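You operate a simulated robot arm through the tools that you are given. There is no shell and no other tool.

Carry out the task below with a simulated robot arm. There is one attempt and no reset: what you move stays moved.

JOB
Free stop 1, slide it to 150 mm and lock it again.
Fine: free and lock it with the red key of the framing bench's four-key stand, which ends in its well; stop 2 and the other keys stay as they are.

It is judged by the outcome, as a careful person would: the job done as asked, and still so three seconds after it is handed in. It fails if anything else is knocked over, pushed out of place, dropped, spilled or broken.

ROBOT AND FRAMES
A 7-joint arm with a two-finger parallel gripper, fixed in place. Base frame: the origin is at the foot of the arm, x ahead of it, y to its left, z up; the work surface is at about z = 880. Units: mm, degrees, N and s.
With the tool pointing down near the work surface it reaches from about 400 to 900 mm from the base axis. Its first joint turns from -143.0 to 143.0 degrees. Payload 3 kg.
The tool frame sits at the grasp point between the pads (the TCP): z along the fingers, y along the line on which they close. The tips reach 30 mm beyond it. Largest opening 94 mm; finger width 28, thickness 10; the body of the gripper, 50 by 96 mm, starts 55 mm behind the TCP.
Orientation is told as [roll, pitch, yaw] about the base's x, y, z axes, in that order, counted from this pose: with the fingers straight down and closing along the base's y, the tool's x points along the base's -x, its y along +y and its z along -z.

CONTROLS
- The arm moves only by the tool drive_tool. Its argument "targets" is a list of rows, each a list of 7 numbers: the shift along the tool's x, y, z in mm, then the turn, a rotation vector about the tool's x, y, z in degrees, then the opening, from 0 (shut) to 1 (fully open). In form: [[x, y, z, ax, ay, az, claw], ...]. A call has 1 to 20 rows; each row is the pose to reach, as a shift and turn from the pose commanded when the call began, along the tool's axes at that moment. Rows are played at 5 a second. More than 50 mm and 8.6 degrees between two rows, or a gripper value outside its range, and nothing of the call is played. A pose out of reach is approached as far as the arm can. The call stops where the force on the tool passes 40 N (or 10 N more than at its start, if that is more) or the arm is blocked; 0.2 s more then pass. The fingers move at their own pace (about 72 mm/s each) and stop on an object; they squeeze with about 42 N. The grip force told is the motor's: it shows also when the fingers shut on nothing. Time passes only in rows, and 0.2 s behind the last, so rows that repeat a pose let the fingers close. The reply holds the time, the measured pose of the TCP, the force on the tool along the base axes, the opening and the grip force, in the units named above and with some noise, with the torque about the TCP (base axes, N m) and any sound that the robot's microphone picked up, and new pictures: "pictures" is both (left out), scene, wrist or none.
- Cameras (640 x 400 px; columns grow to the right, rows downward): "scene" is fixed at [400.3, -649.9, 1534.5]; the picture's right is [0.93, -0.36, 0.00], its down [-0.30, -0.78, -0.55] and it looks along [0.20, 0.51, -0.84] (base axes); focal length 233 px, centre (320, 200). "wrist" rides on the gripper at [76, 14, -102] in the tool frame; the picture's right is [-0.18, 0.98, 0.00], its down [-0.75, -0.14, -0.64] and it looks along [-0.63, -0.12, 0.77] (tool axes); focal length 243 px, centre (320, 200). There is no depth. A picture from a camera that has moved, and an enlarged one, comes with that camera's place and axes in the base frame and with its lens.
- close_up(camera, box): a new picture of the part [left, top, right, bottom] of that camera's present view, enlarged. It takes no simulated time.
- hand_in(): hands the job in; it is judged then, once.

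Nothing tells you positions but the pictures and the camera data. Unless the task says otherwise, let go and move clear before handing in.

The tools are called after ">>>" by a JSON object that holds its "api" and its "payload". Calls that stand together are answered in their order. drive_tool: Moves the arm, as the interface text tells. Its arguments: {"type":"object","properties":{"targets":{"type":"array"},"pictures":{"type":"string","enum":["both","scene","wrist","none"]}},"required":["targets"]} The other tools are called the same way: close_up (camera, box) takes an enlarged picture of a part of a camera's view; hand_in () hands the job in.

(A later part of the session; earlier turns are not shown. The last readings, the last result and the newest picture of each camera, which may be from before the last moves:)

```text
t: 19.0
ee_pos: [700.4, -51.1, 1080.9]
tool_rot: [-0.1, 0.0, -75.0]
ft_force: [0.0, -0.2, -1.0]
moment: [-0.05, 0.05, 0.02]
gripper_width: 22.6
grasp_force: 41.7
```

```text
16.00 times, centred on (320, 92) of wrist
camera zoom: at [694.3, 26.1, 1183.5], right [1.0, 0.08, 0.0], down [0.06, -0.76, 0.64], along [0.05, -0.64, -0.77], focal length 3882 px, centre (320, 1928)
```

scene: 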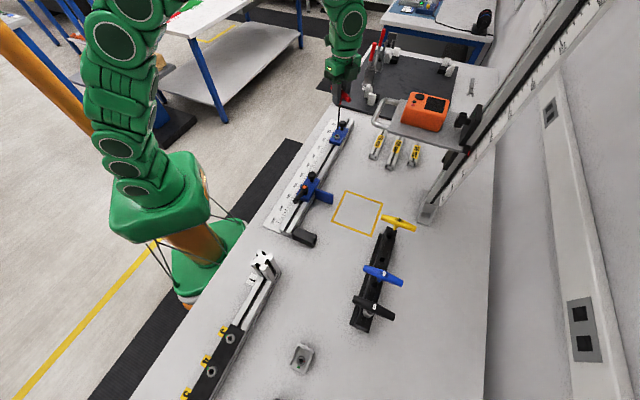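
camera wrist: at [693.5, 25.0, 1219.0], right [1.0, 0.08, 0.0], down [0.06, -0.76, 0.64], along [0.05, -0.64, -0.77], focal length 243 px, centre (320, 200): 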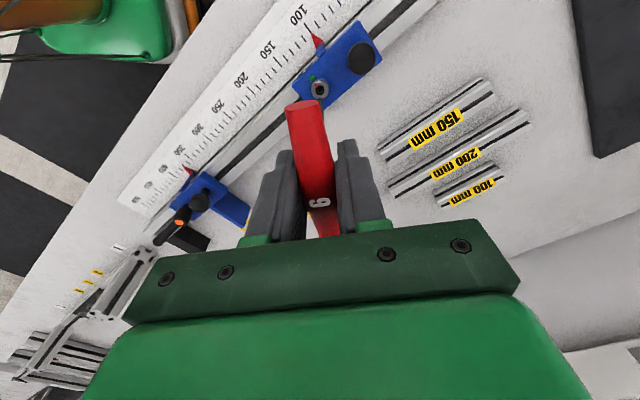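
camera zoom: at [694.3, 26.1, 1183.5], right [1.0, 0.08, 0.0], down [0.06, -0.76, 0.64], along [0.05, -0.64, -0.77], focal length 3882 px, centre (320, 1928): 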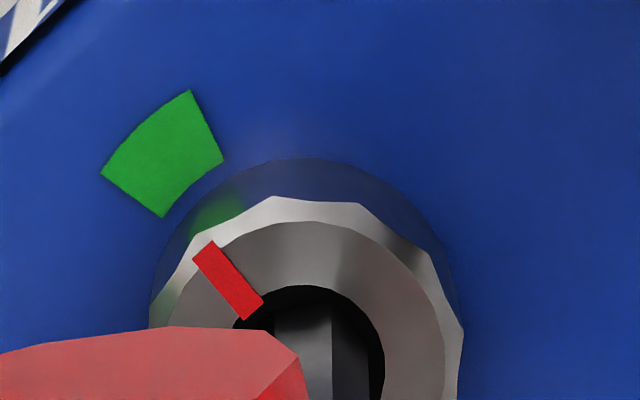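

The tip has entered the counterbore without contact and is laterally centred. Continuing down in small steps.

>>> {"api": "drive_tool", "payload": {"targets": [[0, 0, 1, 0, 0, 0, 0], [0, 0, 2, 0, 0, 0, 0], [0, 0, 3, 0, 0, 0, 0], [0, 0, 4, 0, 0, 0, 0], [0, 0, 5, 0, 0, 0, 0], [0, 0, 5, 0, 0, 0, 0]], "pictures": "none"}}

>>> {"api": "close_up", "payload": {"camera": "wrist", "box": [304, 82, 336, 102]}}

>>> {"api": "close_up", "payload": {"camera": "scene", "box": [322, 122, 354, 142]}}

```text
t: 20.4
ee_pos: [700.0, -50.3, 1075.7]
tool_rot: [0.1, 0.1, -74.9]
ft_force: [0.1, 0.1, 8.5]
moment: [0.04, -0.02, 0.03]
gripper_width: 22.6
grasp_force: 41.9
```

```text
16.00 times, centred on (320, 92) of wrist
camera zoom: at [694.4, 26.4, 1179.0], right [1.0, 0.08, 0.0], down [0.06, -0.76, 0.64], along [0.05, -0.64, -0.77], focal length 3882 px, centre (320, 1928)
```

zoom: 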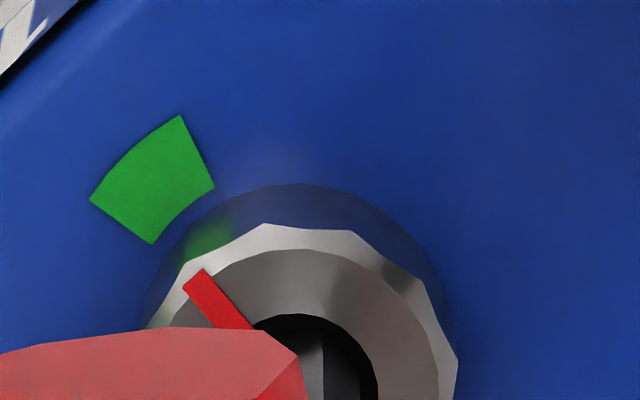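

```text
16.00 times, centred on (338, 132) of scene
camera zoom: at [400.3, -649.9, 1534.5], right [0.93, -0.36, 0.0], down [-0.3, -0.78, -0.55], along [0.2, 0.51, -0.84], focal length 3729 px, centre (32, 1288)
```

zoom: 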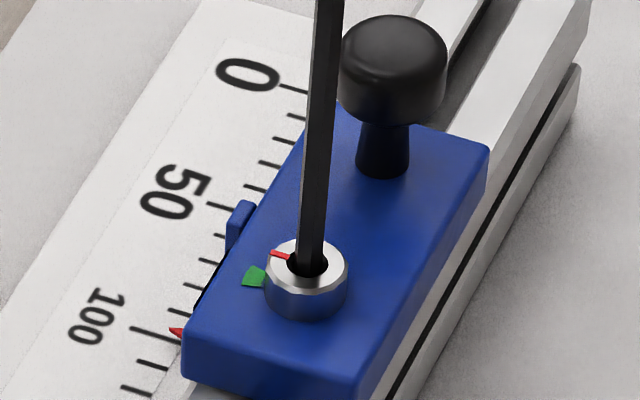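

A light 8.5 N contact about 8 mm down means the key has seated in the hex. Now I'll turn it counter-clockwise (seen from above) by 20° and watch torque and the red tick.

>>> {"api": "drive_tool", "payload": {"targets": [[0, 0.1, 0, 0, 0, -5, 0], [0, 0.25, 0, 0, 0, -10, 0], [0.05, 0.4, 0, 0, 0, -15, 0], [0.1, 0.5, 0, 0, 0, -20, 0], [0.1, 0.5, 0, 0, 0, -20, 0]], "pictures": "none"}}

>>> {"api": "close_up", "payload": {"camera": "scene", "box": [322, 122, 354, 142]}}

>>> {"api": "close_up", "payload": {"camera": "wrist", "box": [288, 72, 352, 112]}}

```text
t: 21.6
ee_pos: [700.2, -49.9, 1075.8]
tool_rot: [0.0, 0.0, -55.0]
ft_force: [-0.6, -0.5, 11.3]
moment: [-0.1, 0.04, -0.28]
gripper_width: 22.6
grasp_force: 42.3
```

```text
16.00 times, centred on (338, 132) of scene
camera zoom: at [400.3, -649.9, 1534.5], right [0.93, -0.36, 0.0], down [-0.3, -0.78, -0.55], along [0.2, 0.51, -0.84], focal length 3729 px, centre (32, 1288)
```

zoom: 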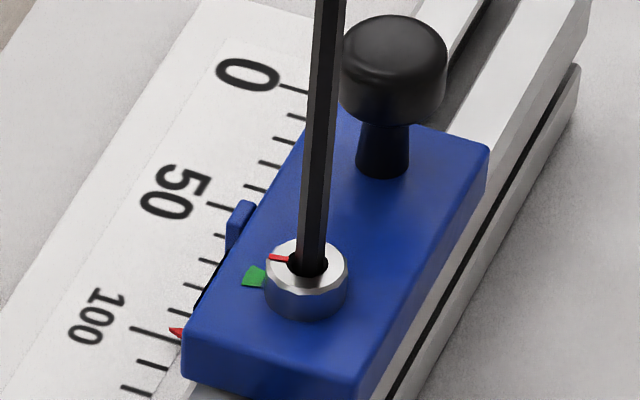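

```text
10.00 times, centred on (320, 92) of wrist
camera zoom: at [668.5, 19.5, 1178.8], right [0.91, 0.41, 0.0], down [0.32, -0.7, 0.64], along [0.27, -0.58, -0.77], focal length 2426 px, centre (320, 1280)
```

zoom: 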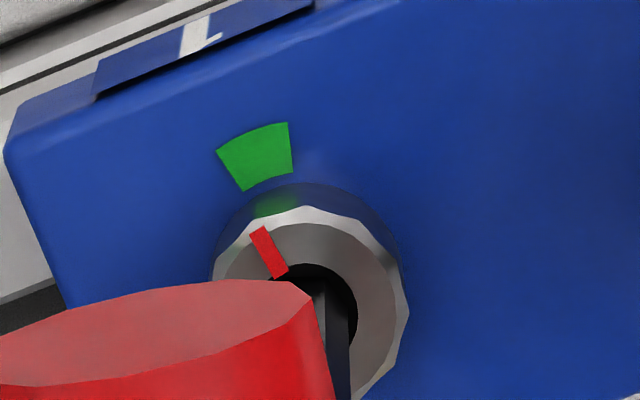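

The screw turns with the key (tick moving counter-clockwise off the green, torque 0.28 N·m). I'll continue another 40°.

>>> {"api": "drive_tool", "payload": {"targets": [[0, 0.13, 0, 0, 0, -5, 0], [0.02, 0.26, 0, 0, 0, -10, 0], [0.05, 0.39, 0, 0, 0, -15, 0], [0.09, 0.51, 0, 0, 0, -20, 0], [0.14, 0.63, 0, 0, 0, -25, 0], [0.2, 0.75, 0, 0, 0, -30, 0], [0.27, 0.86, 0, 0, 0, -35, 0], [0.35, 0.96, 0, 0, 0, -40, 0], [0.35, 0.96, 0, 0, 0, -40, 0]], "pictures": "both"}}

>>> {"api": "close_up", "payload": {"camera": "scene", "box": [322, 122, 354, 142]}}

>>> {"api": "close_up", "payload": {"camera": "wrist", "box": [288, 72, 352, 112]}}

```text
t: 23.6
ee_pos: [701.4, -50.1, 1075.4]
tool_rot: [0.1, 0.0, -15.0]
ft_force: [-4.9, 0.6, 12.7]
moment: [0.15, 0.7, -0.08]
gripper_width: 22.8
grasp_force: 41.9
camera wrist: at [631.0, -16.7, 1178.8], right [0.43, 0.9, 0.0], down [0.69, -0.33, 0.64], along [0.58, -0.28, -0.77], focal length 243 px, centre (320, 200)
```

scene: 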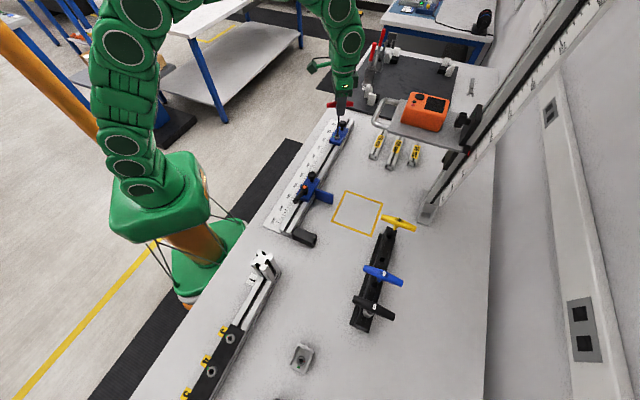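
wrist: 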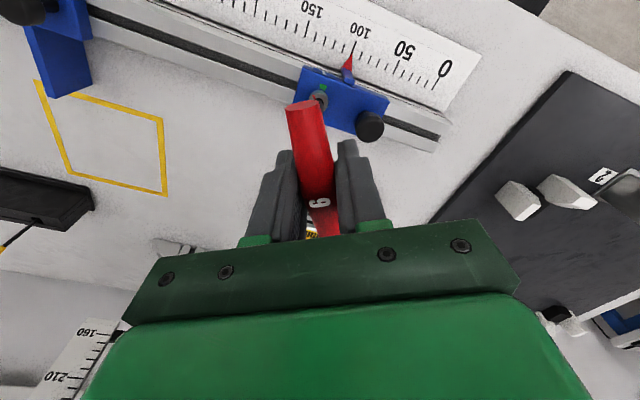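

```text
16.00 times, centred on (338, 132) of scene
camera zoom: at [400.3, -649.9, 1534.5], right [0.93, -0.36, 0.0], down [-0.3, -0.78, -0.55], along [0.2, 0.51, -0.84], focal length 3729 px, centre (32, 1288)
```

zoom: 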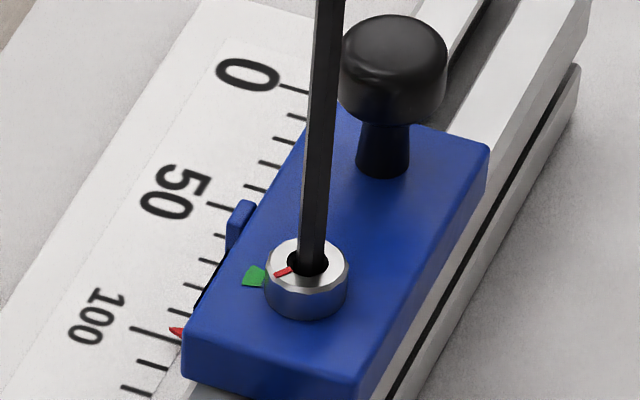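

```text
10.00 times, centred on (320, 92) of wrist
camera zoom: at [631.0, -16.7, 1178.8], right [0.43, 0.9, 0.0], down [0.69, -0.33, 0.64], along [0.58, -0.28, -0.77], focal length 2426 px, centre (320, 1280)
```

zoom: 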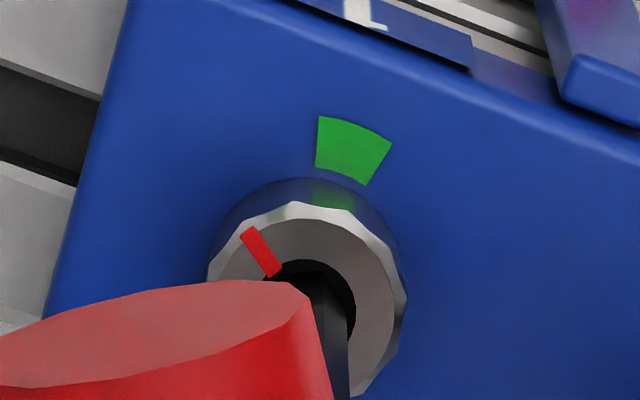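

The tick has turned about 50°, torque has dropped, though a 5 N side force has built up. I'll relieve that, ease up slightly, and turn another 40° to make sure it is free.

>>> {"api": "drive_tool", "payload": {"targets": [[0.48, -0.13, -0.7, 0, 0, 0, 0], [0.55, -0.05, -0.7, 0, 0, -5, 0], [0.62, 0.02, -0.7, 0, 0, -10, 0], [0.69, 0.1, -0.7, 0, 0, -15, 0], [0.76, 0.17, -0.7, 0, 0, -20, 0], [0.83, 0.24, -0.7, 0, 0, -25, 0], [0.9, 0.31, -0.7, 0, 0, -30, 0], [0.97, 0.38, -0.7, 0, 0, -35, 0], [1.04, 0.44, -0.7, 0, 0, -40, 0], [1.04, 0.44, -0.7, 0, 0, -40, 0]], "pictures": "wrist"}}

>>> {"api": "close_up", "payload": {"camera": "scene", "box": [322, 122, 354, 142]}}

>>> {"api": "close_up", "payload": {"camera": "wrist", "box": [288, 72, 352, 112]}}

```text
t: 25.8
ee_pos: [699.4, -49.0, 1075.6]
tool_rot: [-0.1, 0.0, 25.0]
ft_force: [-0.7, 0.6, -0.9]
moment: [0.01, 0.0, -0.02]
gripper_width: 22.9
grasp_force: 42.0
camera wrist: at [625.5, -69.0, 1179.3], right [-0.25, 0.97, 0.0], down [0.74, 0.19, 0.64], along [0.62, 0.16, -0.77], focal length 243 px, centre (320, 200)
```

wrist: 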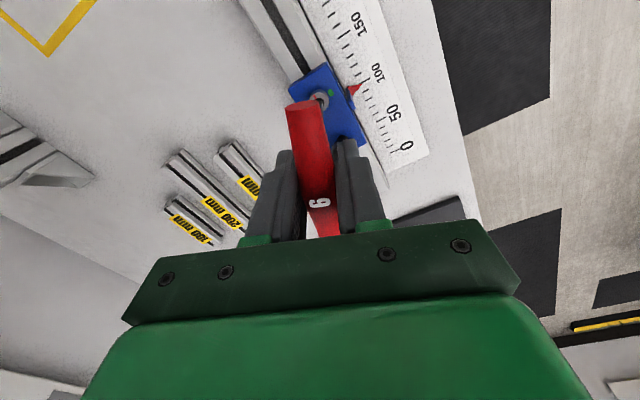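

```text
16.00 times, centred on (338, 132) of scene
camera zoom: at [400.3, -649.9, 1534.5], right [0.93, -0.36, 0.0], down [-0.3, -0.78, -0.55], along [0.2, 0.51, -0.84], focal length 3729 px, centre (32, 1288)
```

zoom: 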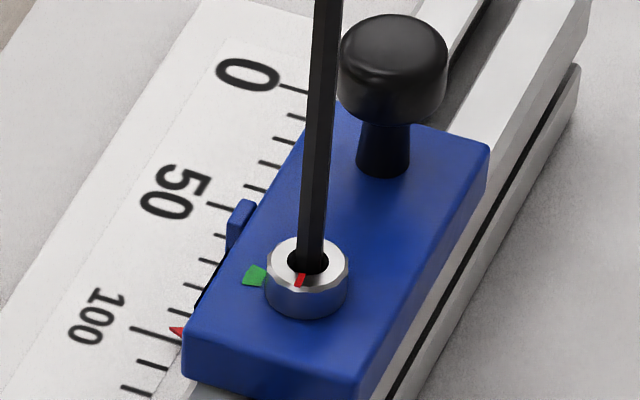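

```text
10.00 times, centred on (320, 92) of wrist
camera zoom: at [625.5, -69.0, 1179.3], right [-0.25, 0.97, 0.0], down [0.74, 0.19, 0.64], along [0.62, 0.16, -0.77], focal length 2426 px, centre (320, 1280)
```

zoom: 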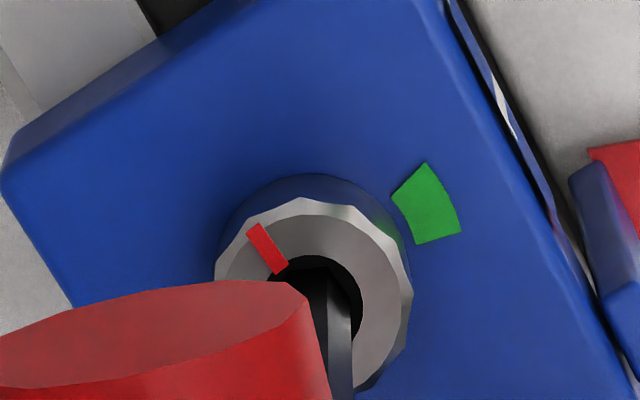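

The screw is now loose (torque and forces near zero, tick turned about 95°). I'll try drawing the stop along the rail gently with the key, 10 mm first.

>>> {"api": "drive_tool", "payload": {"targets": [[0.94, -0.34, 0, 0, 0, 0, 0], [1.88, -0.68, 0, 0, 0, 0, 0], [3.76, -1.37, 0, 0, 0, 0, 0], [5.64, -2.05, 0, 0, 0, 0, 0], [7.52, -2.74, 0, 0, 0, 0, 0], [9.4, -3.42, 0, 0, 0, 0, 0], [9.4, -3.42, 0, 0, 0, 0, 0]], "pictures": "none"}}

>>> {"api": "close_up", "payload": {"camera": "scene", "box": [318, 115, 358, 145]}}

>>> {"api": "close_up", "payload": {"camera": "wrist", "box": [260, 50, 420, 150]}}

```text
t: 27.4
ee_pos: [692.7, -57.0, 1076.0]
tool_rot: [0.0, -0.1, 25.0]
ft_force: [0.5, 0.7, -2.1]
moment: [0.08, -0.02, 0.02]
gripper_width: 22.9
grasp_force: 42.1
```

```text
13.33 times, centred on (338, 130) of scene
camera zoom: at [400.3, -649.9, 1534.5], right [0.93, -0.36, 0.0], down [-0.3, -0.78, -0.55], along [0.2, 0.51, -0.84], focal length 3107 px, centre (80, 1133)
```

zoom: 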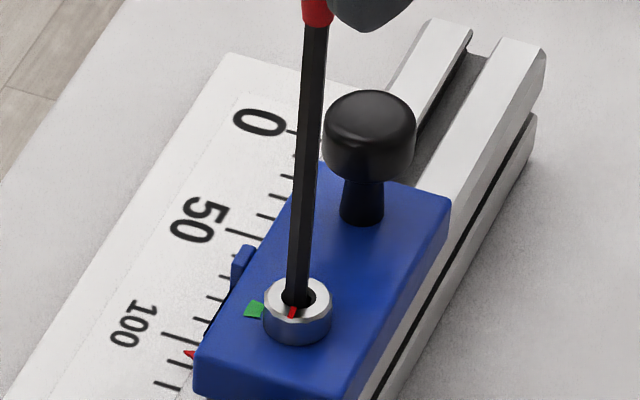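

```text
4.00 times, centred on (340, 100) of wrist
camera zoom: at [618.4, -76.0, 1179.3], right [-0.25, 0.97, 0.0], down [0.74, 0.19, 0.64], along [0.62, 0.16, -0.77], focal length 970 px, centre (240, 600)
```

zoom: 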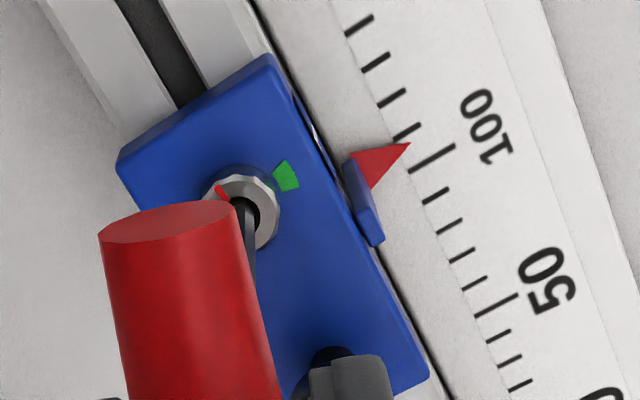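

It slides freely (about 1 N). I'll carry on another 35 mm, then read the pointer carefully.

>>> {"api": "drive_tool", "payload": {"targets": [[3.29, -1.2, 0, 0, 0, 0, 0], [6.58, -2.39, 0, 0, 0, 0, 0], [9.87, -3.59, 0, 0, 0, 0, 0], [13.16, -4.79, 0, 0, 0, 0, 0], [16.44, -5.99, 0, 0, 0, 0, 0], [19.73, -7.18, 0, 0, 0, 0, 0], [23.02, -8.38, 0, 0, 0, 0, 0], [26.31, -9.58, 0, 0, 0, 0, 0], [29.6, -10.77, 0, 0, 0, 0, 0], [32.89, -11.97, 0, 0, 0, 0, 0], [32.89, -11.97, 0, 0, 0, 0, 0]], "pictures": "both"}}

>>> {"api": "close_up", "payload": {"camera": "wrist", "box": [320, 50, 400, 100]}}

>>> {"api": "close_up", "payload": {"camera": "scene", "box": [308, 125, 348, 150]}}

```text
t: 29.8
ee_pos: [667.4, -81.3, 1076.2]
tool_rot: [0.0, 0.0, 25.0]
ft_force: [1.7, -0.1, -1.3]
moment: [0.02, -0.18, -0.04]
gripper_width: 22.5
grasp_force: 41.7
camera wrist: at [593.0, -100.8, 1179.4], right [-0.25, 0.97, 0.0], down [0.74, 0.19, 0.64], along [0.62, 0.16, -0.77], focal length 243 px, centre (320, 200)
```

scene: 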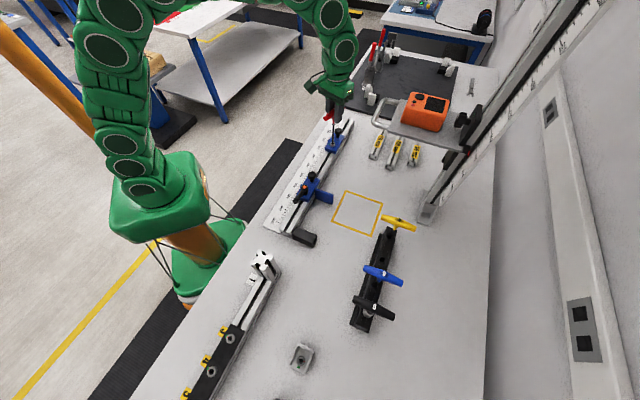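
wrist: 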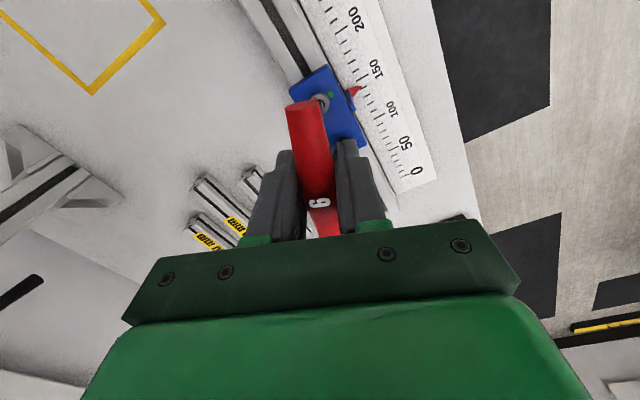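

```text
8.00 times, centred on (360, 75) of wrist
camera zoom: at [593.0, -100.8, 1179.4], right [-0.25, 0.97, 0.0], down [0.74, 0.19, 0.64], along [0.62, 0.16, -0.77], focal length 1941 px, centre (0, 1200)
```

zoom: 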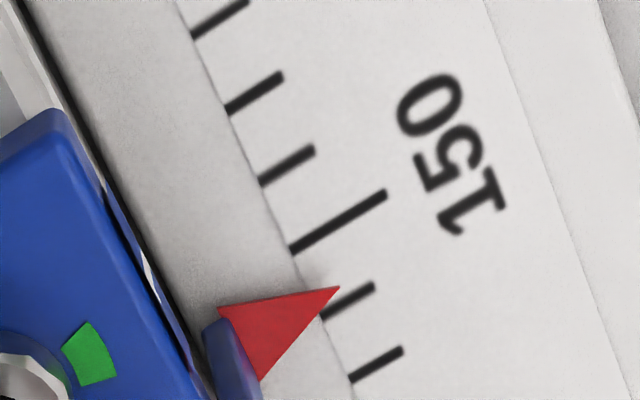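

```text
16.00 times, centred on (328, 138) of scene
camera zoom: at [400.3, -649.9, 1534.5], right [0.93, -0.36, 0.0], down [-0.3, -0.78, -0.55], along [0.2, 0.51, -0.84], focal length 3729 px, centre (192, 1200)
```

zoom: 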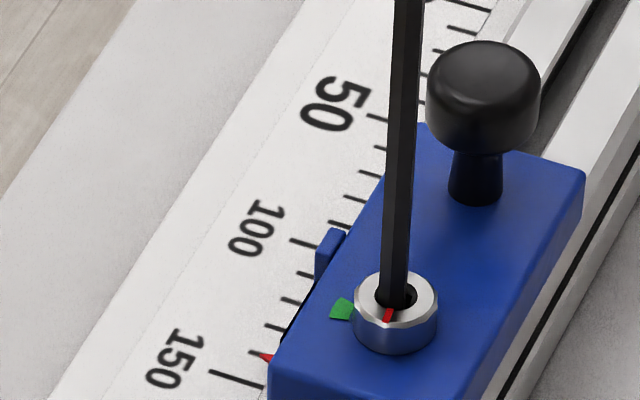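

The pointer reads about 142.7 mm (parallax-corrected). I'll move about 7 mm more and measure again.

>>> {"api": "drive_tool", "payload": {"targets": [[1.88, -0.68, 0, 0, 0, 0, 0], [3.76, -1.37, 0, 0, 0, 0, 0], [5.64, -2.05, 0, 0, 0, 0, 0], [6.77, -2.46, 0, 0, 0, 0, 0], [6.77, -2.46, 0, 0, 0, 0, 0], [6.77, -2.46, 0, 0, 0, 0, 0]], "pictures": "none"}}

>>> {"api": "close_up", "payload": {"camera": "wrist", "box": [340, 70, 380, 100]}}

>>> {"api": "close_up", "payload": {"camera": "scene", "box": [304, 127, 344, 152]}}

```text
t: 31.2
ee_pos: [663.1, -85.4, 1076.0]
tool_rot: [0.0, 0.1, 25.0]
ft_force: [-0.1, 0.1, -0.5]
moment: [0.04, 0.0, 0.01]
gripper_width: 23.2
grasp_force: 42.2
```

```text
13.33 times, centred on (360, 85) of wrist
camera zoom: at [588.1, -105.6, 1179.4], right [-0.25, 0.97, 0.0], down [0.74, 0.19, 0.64], along [0.62, 0.16, -0.77], focal length 3235 px, centre (-213, 1733)
```

zoom: 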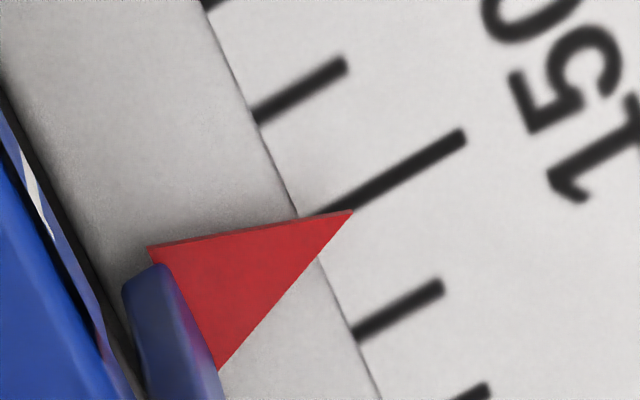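

```text
16.00 times, centred on (324, 140) of scene
camera zoom: at [400.3, -649.9, 1534.5], right [0.93, -0.36, 0.0], down [-0.3, -0.78, -0.55], along [0.2, 0.51, -0.84], focal length 3729 px, centre (256, 1168)
```

zoom: 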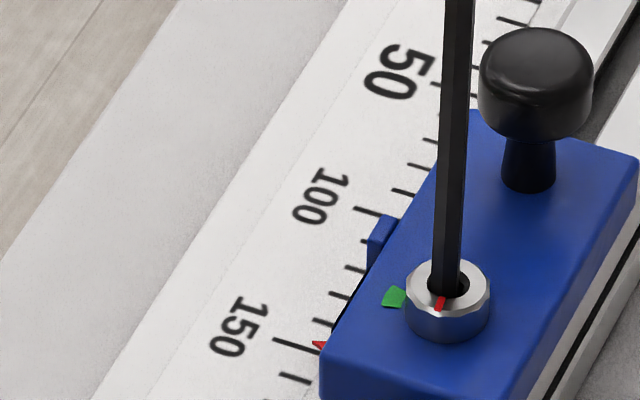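

The reading is about 150.2 mm, with some parallax uncertainty. I'll turn the key clockwise 45° (not yet locked), which also gives a squarer view of the pointer.

>>> {"api": "drive_tool", "payload": {"targets": [[-0.03, -0.1, 0, 0, 0, 5, 0], [-0.06, -0.2, 0, 0, 0, 10, 0], [-0.08, -0.3, 0, 0, 0, 15, 0], [-0.1, -0.4, 0, 0, 0, 20, 0], [-0.1, -0.5, 0, 0, 0, 25, 0], [-0.1, -0.6, 0, 0, 0, 30, 0], [-0.08, -0.7, 0, 0, 0, 35, 0], [-0.06, -0.8, 0, 0, 0, 40, 0], [-0.04, -0.89, 0, 0, 0, 45, 0], [-0.04, -0.89, 0, 0, 0, 45, 0]], "pictures": "wrist"}}

>>> {"api": "close_up", "payload": {"camera": "scene", "box": [304, 127, 344, 152]}}

```text
t: 33.4
ee_pos: [664.1, -88.3, 1075.2]
tool_rot: [0.0, 0.0, -20.2]
ft_force: [0.9, 0.8, -0.9]
moment: [0.02, -0.03, 0.05]
gripper_width: 22.5
grasp_force: 42.2
camera wrist: at [597.1, -48.0, 1179.1], right [0.51, 0.86, 0.0], down [0.66, -0.39, 0.64], along [0.55, -0.33, -0.77], focal length 243 px, centre (320, 200)
```

wrist: 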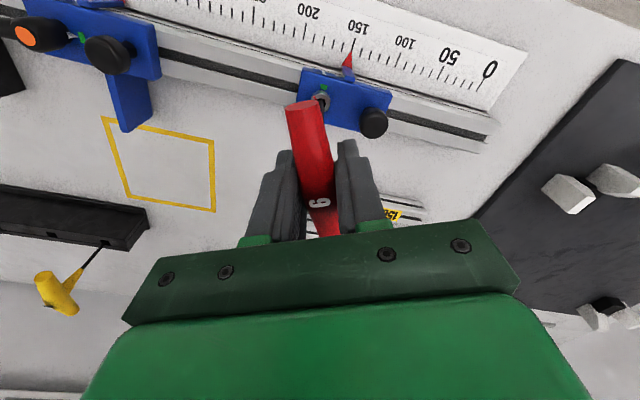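

```text
16.00 times, centred on (324, 140) of scene
camera zoom: at [400.3, -649.9, 1534.5], right [0.93, -0.36, 0.0], down [-0.3, -0.78, -0.55], along [0.2, 0.51, -0.84], focal length 3729 px, centre (256, 1168)
```

zoom: 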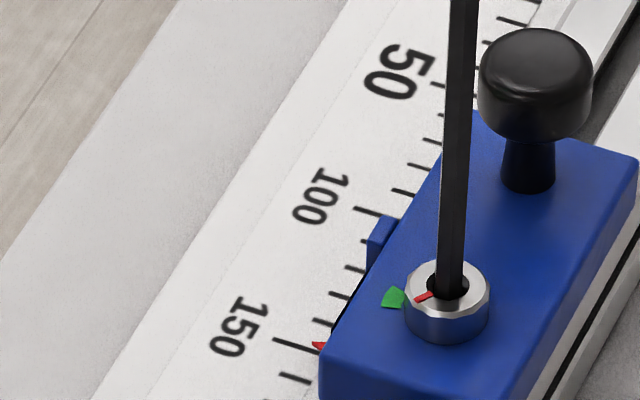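

>>> {"api": "close_up", "payload": {"camera": "wrist", "box": [330, 35, 370, 60]}}

>>> {"api": "close_up", "payload": {"camera": "wrist", "box": [300, 60, 364, 110]}}

>>> {"api": "close_up", "payload": {"camera": "wrist", "box": [310, 20, 390, 70]}}

```text
16.00 times, centred on (350, 48) of wrist
camera zoom: at [597.1, -48.0, 1179.1], right [0.51, 0.86, 0.0], down [0.66, -0.39, 0.64], along [0.55, -0.33, -0.77], focal length 3882 px, centre (-160, 2640)
```

zoom: 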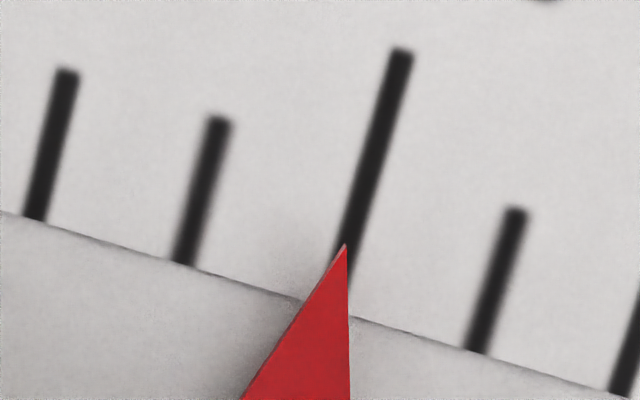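

```text
8.00 times, centred on (332, 85) of wrist
camera zoom: at [597.1, -48.0, 1179.1], right [0.51, 0.86, 0.0], down [0.66, -0.39, 0.64], along [0.55, -0.33, -0.77], focal length 1941 px, centre (224, 1120)
```

zoom: 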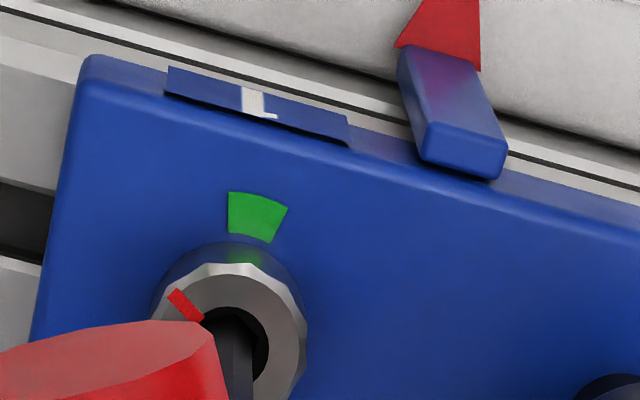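

```text
8.00 times, centred on (350, 45) of wrist
camera zoom: at [597.1, -48.0, 1179.1], right [0.51, 0.86, 0.0], down [0.66, -0.39, 0.64], along [0.55, -0.33, -0.77], focal length 1941 px, centre (80, 1440)
```

zoom: 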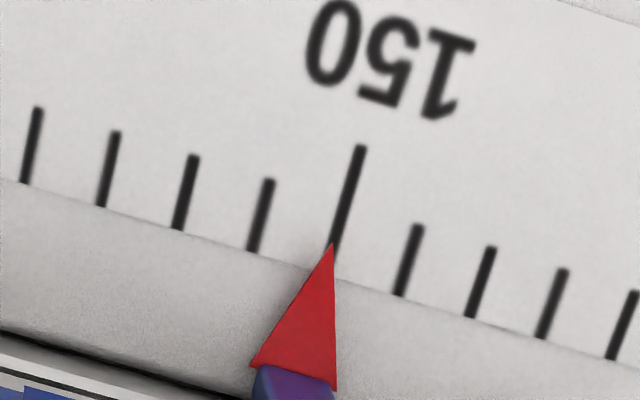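

Squarer view gives about 150.5 mm; the pointer sits ~3 mm above the scale. I'll nudge the stop back by a small amount and re-measure.

>>> {"api": "drive_tool", "payload": {"targets": [[-0.21, 0.45, 0, 0, 0, 0, 0], [-0.42, 0.91, 0, 0, 0, 0, 0], [-0.42, 0.91, 0, 0, 0, 0, 0]], "pictures": "none"}}

>>> {"api": "close_up", "payload": {"camera": "wrist", "box": [330, 35, 370, 60]}}

>>> {"api": "close_up", "payload": {"camera": "scene", "box": [304, 127, 344, 152]}}

```text
t: 34.2
ee_pos: [665.2, -86.1, 1076.3]
tool_rot: [0.0, -0.1, -20.0]
ft_force: [-0.8, -0.2, -1.1]
moment: [-0.01, 0.0, 0.02]
gripper_width: 22.7
grasp_force: 41.8
```

```text
16.00 times, centred on (350, 48) of wrist
camera zoom: at [597.9, -47.3, 1179.1], right [0.51, 0.86, 0.0], down [0.66, -0.39, 0.64], along [0.55, -0.33, -0.77], focal length 3882 px, centre (-160, 2640)
```

zoom: 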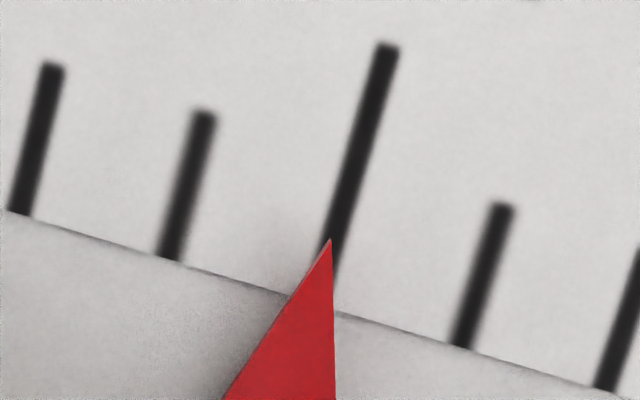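

```text
16.00 times, centred on (324, 140) of scene
camera zoom: at [400.3, -649.9, 1534.5], right [0.93, -0.36, 0.0], down [-0.3, -0.78, -0.55], along [0.2, 0.51, -0.84], focal length 3729 px, centre (256, 1168)
```

zoom: 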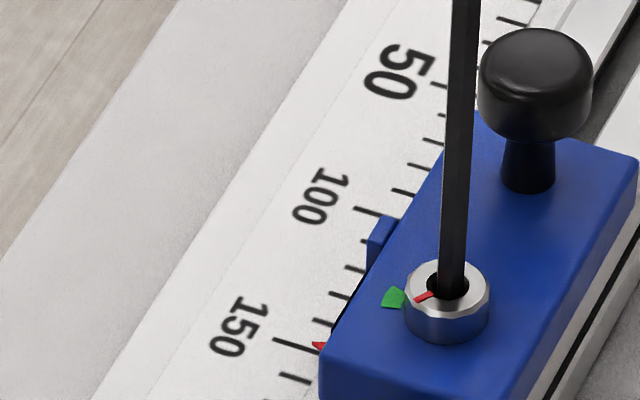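

The stop has not moved yet (slack in the hex). Another small step back.

>>> {"api": "drive_tool", "payload": {"targets": [[-0.21, 0.45, 0, 0, 0, 0, 0], [-0.42, 0.91, 0, 0, 0, 0, 0], [-0.42, 0.91, 0, 0, 0, 0, 0]], "pictures": "none"}}

>>> {"api": "close_up", "payload": {"camera": "wrist", "box": [330, 35, 370, 60]}}

>>> {"api": "close_up", "payload": {"camera": "scene", "box": [304, 127, 344, 152]}}

```text
t: 35.0
ee_pos: [663.8, -87.0, 1076.2]
tool_rot: [0.0, 0.1, -20.0]
ft_force: [-0.9, -0.1, -0.8]
moment: [-0.05, 0.18, 0.0]
gripper_width: 22.7
grasp_force: 41.7
```

```text
16.00 times, centred on (350, 48) of wrist
camera zoom: at [598.1, -46.3, 1179.3], right [0.51, 0.86, 0.0], down [0.66, -0.39, 0.64], along [0.55, -0.33, -0.77], focal length 3882 px, centre (-160, 2640)
```

zoom: 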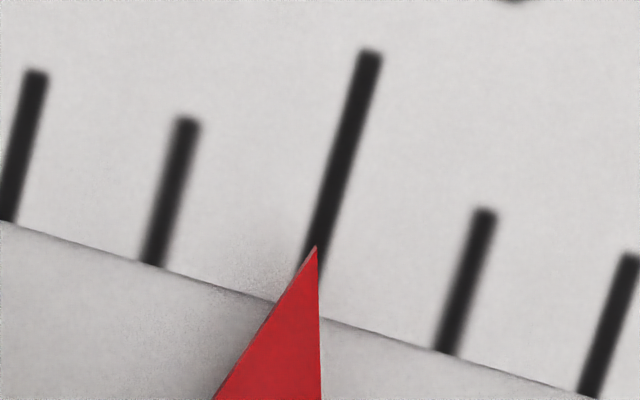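

```text
16.00 times, centred on (324, 140) of scene
camera zoom: at [400.3, -649.9, 1534.5], right [0.93, -0.36, 0.0], down [-0.3, -0.78, -0.55], along [0.2, 0.51, -0.84], focal length 3729 px, centre (256, 1168)
```

zoom: 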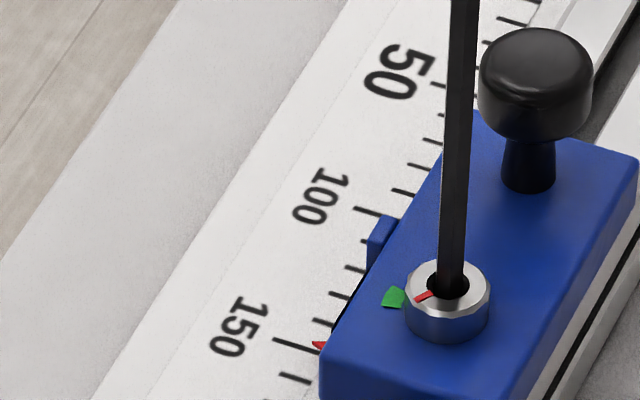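

It has moved back about 0.2 mm. One more half-millimetre step, then check.

>>> {"api": "drive_tool", "payload": {"targets": [[-0.1, 0.22, 0, 0, 0, 0, 0], [-0.21, 0.45, 0, 0, 0, 0, 0], [-0.21, 0.45, 0, 0, 0, 0, 0]], "pictures": "none"}}

>>> {"api": "close_up", "payload": {"camera": "wrist", "box": [330, 35, 370, 60]}}

>>> {"api": "close_up", "payload": {"camera": "wrist", "box": [288, 72, 352, 112]}}

```text
t: 35.8
ee_pos: [663.7, -86.2, 1075.6]
tool_rot: [-0.1, 0.0, -19.9]
ft_force: [-2.0, -0.5, -1.6]
moment: [-0.04, 0.12, 0.0]
gripper_width: 22.8
grasp_force: 41.6
```

```text
16.00 times, centred on (350, 48) of wrist
camera zoom: at [598.4, -46.0, 1179.3], right [0.51, 0.86, 0.0], down [0.66, -0.39, 0.64], along [0.55, -0.33, -0.77], focal length 3882 px, centre (-160, 2640)
```

zoom: 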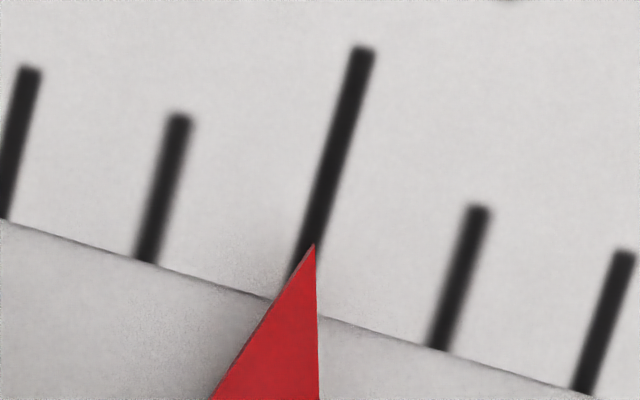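

```text
10.00 times, centred on (320, 92) of wrist
camera zoom: at [598.4, -46.0, 1179.3], right [0.51, 0.86, 0.0], down [0.66, -0.39, 0.64], along [0.55, -0.33, -0.77], focal length 2426 px, centre (320, 1280)
```

zoom: 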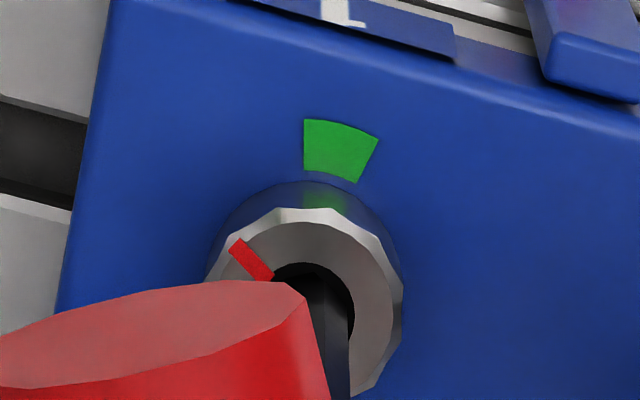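

The pointer now reads about 150.1 mm. I'll centre the key in its slack, then turn clockwise in steps to tighten, watching torque and the pointer.

>>> {"api": "drive_tool", "payload": {"targets": [[0.38, -0.82, 0, 0, 0, 0, 0], [0.36, -0.92, 0.3, 0, 0, 5, 0], [0.33, -1.02, 0.5, 0, 0, 10, 0], [0.3, -1.11, 0.5, 0, 0, 15, 0], [0.28, -1.21, 0.5, 0, 0, 20, 0], [0.29, -1.31, 0.5, 0, 0, 25, 0], [0.3, -1.41, 0.5, 0, 0, 30, 0], [0.31, -1.62, 0.5, 0, 0, 40, 0], [0.31, -1.62, 0.5, 0, 0, 40, 0]], "pictures": "wrist"}}

>>> {"api": "close_up", "payload": {"camera": "wrist", "box": [288, 72, 352, 112]}}

>>> {"api": "close_up", "payload": {"camera": "scene", "box": [304, 127, 344, 152]}}

```text
refused: row 8 steps farther than a row can; nothing moved
```

```text
10.00 times, centred on (320, 92) of wrist
camera zoom: at [598.4, -46.0, 1179.3], right [0.51, 0.86, 0.0], down [0.66, -0.39, 0.64], along [0.55, -0.33, -0.77], focal length 2426 px, centre (320, 1280)
```

zoom: 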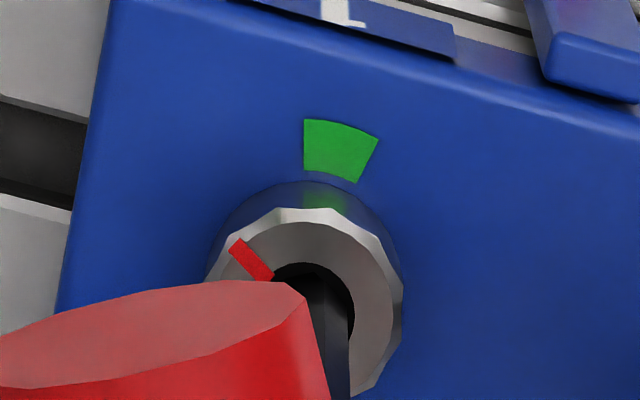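

```text
16.00 times, centred on (324, 140) of scene
camera zoom: at [400.3, -649.9, 1534.5], right [0.93, -0.36, 0.0], down [-0.3, -0.78, -0.55], along [0.2, 0.51, -0.84], focal length 3729 px, centre (256, 1168)
```

zoom: 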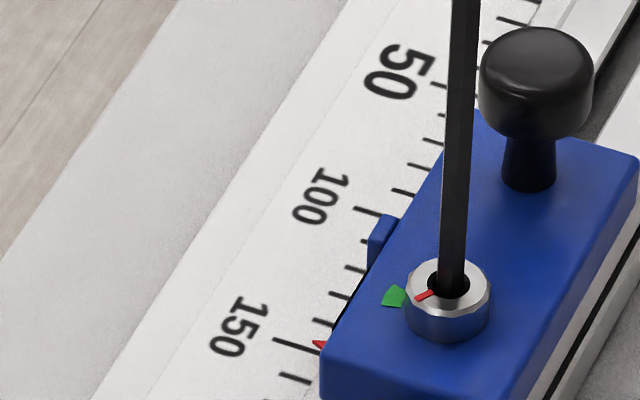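

One row jumped 10°, so the call was refused and nothing moved. I'll resend with even 5° steps.

>>> {"api": "drive_tool", "payload": {"targets": [[0.38, -0.82, 0, 0, 0, 0, 0], [0.36, -0.92, 0.3, 0, 0, 5, 0], [0.33, -1.02, 0.5, 0, 0, 10, 0], [0.3, -1.11, 0.5, 0, 0, 15, 0], [0.28, -1.21, 0.5, 0, 0, 20, 0], [0.29, -1.31, 0.5, 0, 0, 25, 0], [0.3, -1.41, 0.5, 0, 0, 30, 0], [0.3, -1.52, 0.5, 0, 0, 35, 0], [0.31, -1.62, 0.5, 0, 0, 40, 0], [0.31, -1.62, 0.5, 0, 0, 40, 0]], "pictures": "wrist"}}

>>> {"api": "close_up", "payload": {"camera": "wrist", "box": [288, 72, 352, 112]}}

>>> {"api": "close_up", "payload": {"camera": "scene", "box": [304, 127, 344, 152]}}

```text
t: 38.0
ee_pos: [664.2, -86.9, 1074.7]
tool_rot: [0.0, 0.0, -60.1]
ft_force: [1.0, -1.1, 1.0]
moment: [-0.16, -0.01, 0.15]
gripper_width: 22.6
grasp_force: 42.4
camera wrist: at [639.2, -13.9, 1178.9], right [0.94, 0.33, 0.0], down [0.25, -0.72, 0.64], along [0.21, -0.61, -0.77], focal length 243 px, centre (320, 200)
```

wrist: 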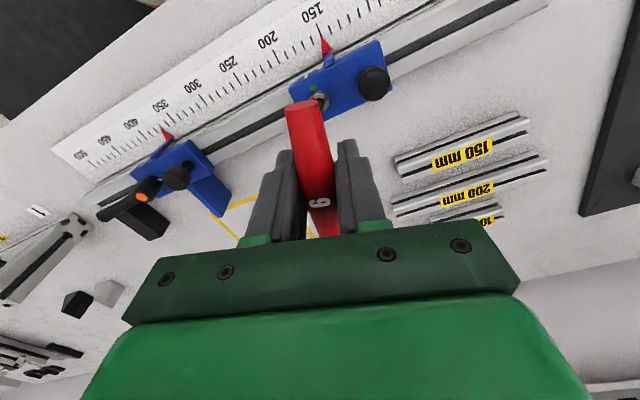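

```text
10.00 times, centred on (320, 92) of wrist
camera zoom: at [639.2, -13.9, 1178.9], right [0.94, 0.33, 0.0], down [0.25, -0.72, 0.64], along [0.21, -0.61, -0.77], focal length 2426 px, centre (320, 1280)
```

zoom: 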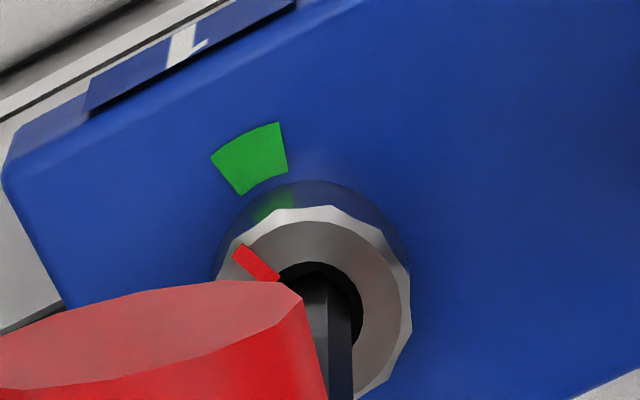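

```text
16.00 times, centred on (324, 140) of scene
camera zoom: at [400.3, -649.9, 1534.5], right [0.93, -0.36, 0.0], down [-0.3, -0.78, -0.55], along [0.2, 0.51, -0.84], focal length 3729 px, centre (256, 1168)
```

zoom: 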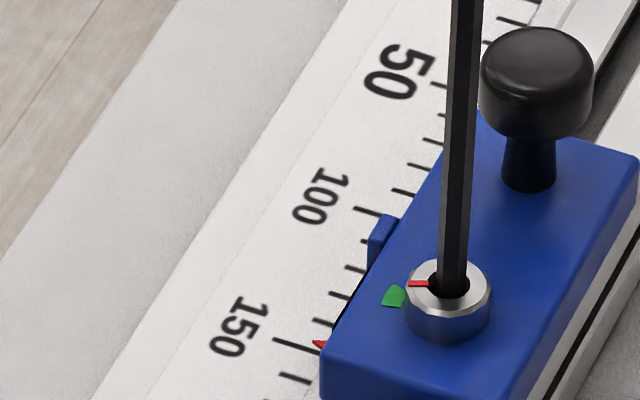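

Torque is building (0.15 N·m) with the tick about 30° short of the green. This angle is nearly parallax-free, so I'll read the pointer here before the final tightening.

>>> {"api": "close_up", "payload": {"camera": "wrist", "box": [306, 24, 346, 49]}}

```text
16.00 times, centred on (326, 36) of wrist
camera zoom: at [639.2, -13.9, 1178.9], right [0.94, 0.33, 0.0], down [0.25, -0.72, 0.64], along [0.21, -0.61, -0.77], focal length 3882 px, centre (224, 2816)
```

zoom: 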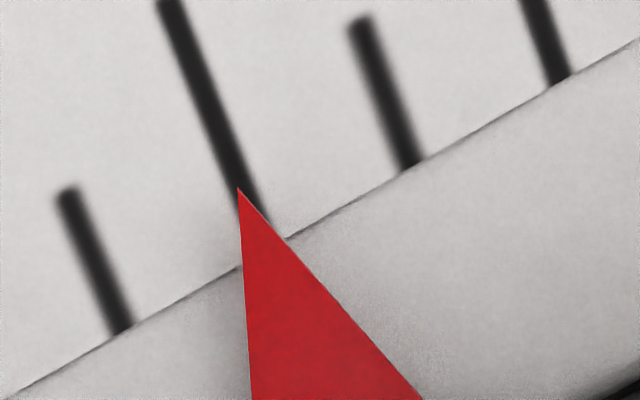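

The pointer reads 150.0 mm. I'll tighten another 20° clockwise.

>>> {"api": "drive_tool", "payload": {"targets": [[-0.03, -0.1, 0, 0, 0, 5, 0], [-0.06, -0.2, 0, 0, 0, 10, 0], [-0.08, -0.29, 0, 0, 0, 15, 0], [-0.1, -0.39, 0, 0, 0, 20, 0], [-0.1, -0.39, 0, 0, 0, 20, 0]], "pictures": "none"}}

>>> {"api": "close_up", "payload": {"camera": "wrist", "box": [288, 72, 352, 112]}}

>>> {"api": "close_up", "payload": {"camera": "scene", "box": [304, 127, 344, 152]}}

>>> {"api": "close_up", "payload": {"camera": "wrist", "box": [300, 16, 364, 66]}}

```text
t: 39.2
ee_pos: [663.0, -87.2, 1076.1]
tool_rot: [-0.1, 0.0, -80.1]
ft_force: [0.0, 0.6, 6.4]
moment: [-0.01, 0.02, 0.27]
gripper_width: 22.5
grasp_force: 42.3
```

```text
10.00 times, centred on (320, 92) of wrist
camera zoom: at [665.0, -9.9, 1178.8], right [1.0, -0.01, 0.0], down [-0.01, -0.77, 0.64], along [-0.01, -0.64, -0.77], focal length 2426 px, centre (320, 1280)
```

zoom: 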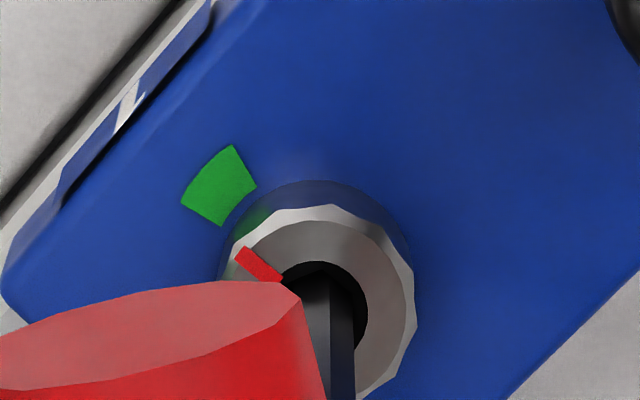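

```text
16.00 times, centred on (324, 140) of scene
camera zoom: at [400.3, -649.9, 1534.5], right [0.93, -0.36, 0.0], down [-0.3, -0.78, -0.55], along [0.2, 0.51, -0.84], focal length 3729 px, centre (256, 1168)
```

zoom: 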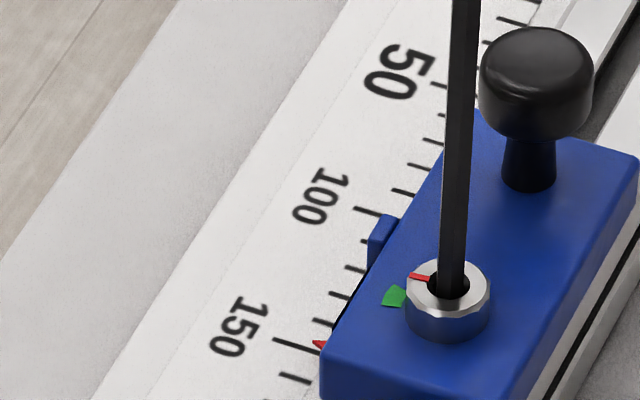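

```text
8.00 times, centred on (332, 41) of wrist
camera zoom: at [665.0, -9.9, 1178.8], right [1.0, -0.01, 0.0], down [-0.01, -0.77, 0.64], along [-0.01, -0.64, -0.77], focal length 1941 px, centre (224, 1472)
```

zoom: 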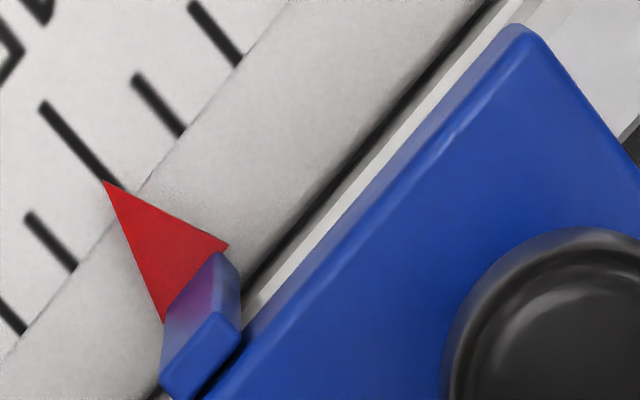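

The tick is within about 5° of the green; torque 0.27 N·m and the pointer is unchanged. I'll continue in small steps until it comes up firm.

>>> {"api": "drive_tool", "payload": {"targets": [[0, -0.05, -0.3, 0, 0, 2, 0], [-0.01, -0.09, -0.3, 0, 0, 4, 0], [-0.02, -0.13, -0.3, 0, 0, 6, 0], [-0.03, -0.17, -0.3, 0, 0, 8, 0], [-0.03, -0.17, -0.3, 0, 0, 8, 0]], "pictures": "none"}}

>>> {"api": "close_up", "payload": {"camera": "wrist", "box": [300, 74, 340, 104]}}

>>> {"api": "close_up", "payload": {"camera": "scene", "box": [304, 127, 344, 152]}}

```text
t: 40.4
ee_pos: [663.3, -88.1, 1074.8]
tool_rot: [0.0, 0.0, -88.1]
ft_force: [-0.2, 0.0, 1.3]
moment: [-0.07, 0.01, 0.34]
gripper_width: 22.9
grasp_force: 41.8
```

```text
13.33 times, centred on (320, 89) of wrist
camera zoom: at [675.6, -11.0, 1178.8], right [0.99, -0.15, 0.0], down [-0.12, -0.76, 0.64], along [-0.1, -0.63, -0.77], focal length 3235 px, centre (320, 1680)
```

zoom: 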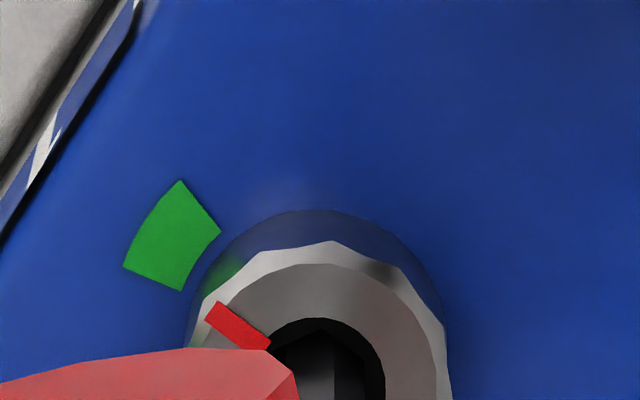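

```text
16.00 times, centred on (324, 140) of scene
camera zoom: at [400.3, -649.9, 1534.5], right [0.93, -0.36, 0.0], down [-0.3, -0.78, -0.55], along [0.2, 0.51, -0.84], focal length 3729 px, centre (256, 1168)
```

zoom: 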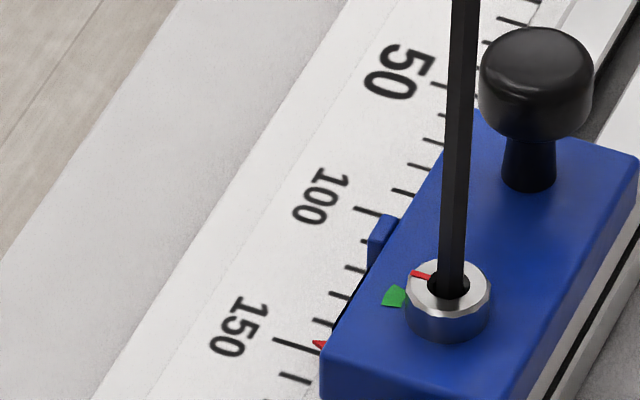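

The tick is about 3° short of its original locked direction. A few more degrees.

>>> {"api": "drive_tool", "payload": {"targets": [[0, -0.03, 0, 0, 0, 2, 0], [-0.01, -0.06, 0, 0, 0, 4, 0], [-0.02, -0.1, 0, 0, 0, 6, 0], [-0.02, -0.1, 0, 0, 0, 6, 0], [-0.02, -0.1, 0, 0, 0, 6, 0]], "pictures": "none"}}

>>> {"api": "close_up", "payload": {"camera": "wrist", "box": [300, 74, 340, 104]}}

>>> {"api": "close_up", "payload": {"camera": "scene", "box": [304, 127, 344, 152]}}

```text
t: 41.6
ee_pos: [662.0, -87.6, 1076.2]
tool_rot: [-0.1, 0.0, -94.0]
ft_force: [0.9, 0.2, 0.8]
moment: [0.14, -0.06, 0.52]
gripper_width: 22.9
grasp_force: 42.0
```

```text
13.33 times, centred on (320, 89) of wrist
camera zoom: at [683.5, -12.3, 1178.9], right [0.97, -0.25, 0.0], down [-0.19, -0.74, 0.64], along [-0.16, -0.62, -0.77], focal length 3235 px, centre (320, 1680)
```

zoom: 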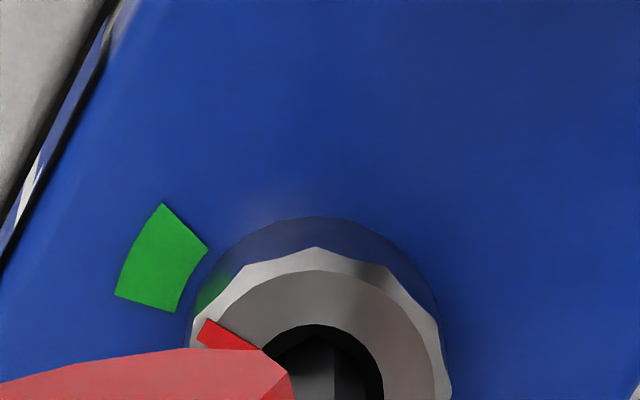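

```text
16.00 times, centred on (324, 140) of scene
camera zoom: at [400.3, -649.9, 1534.5], right [0.93, -0.36, 0.0], down [-0.3, -0.78, -0.55], along [0.2, 0.51, -0.84], focal length 3729 px, centre (256, 1168)
```

zoom: 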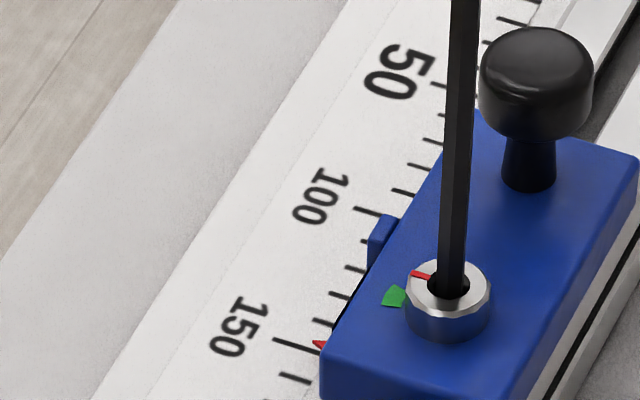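

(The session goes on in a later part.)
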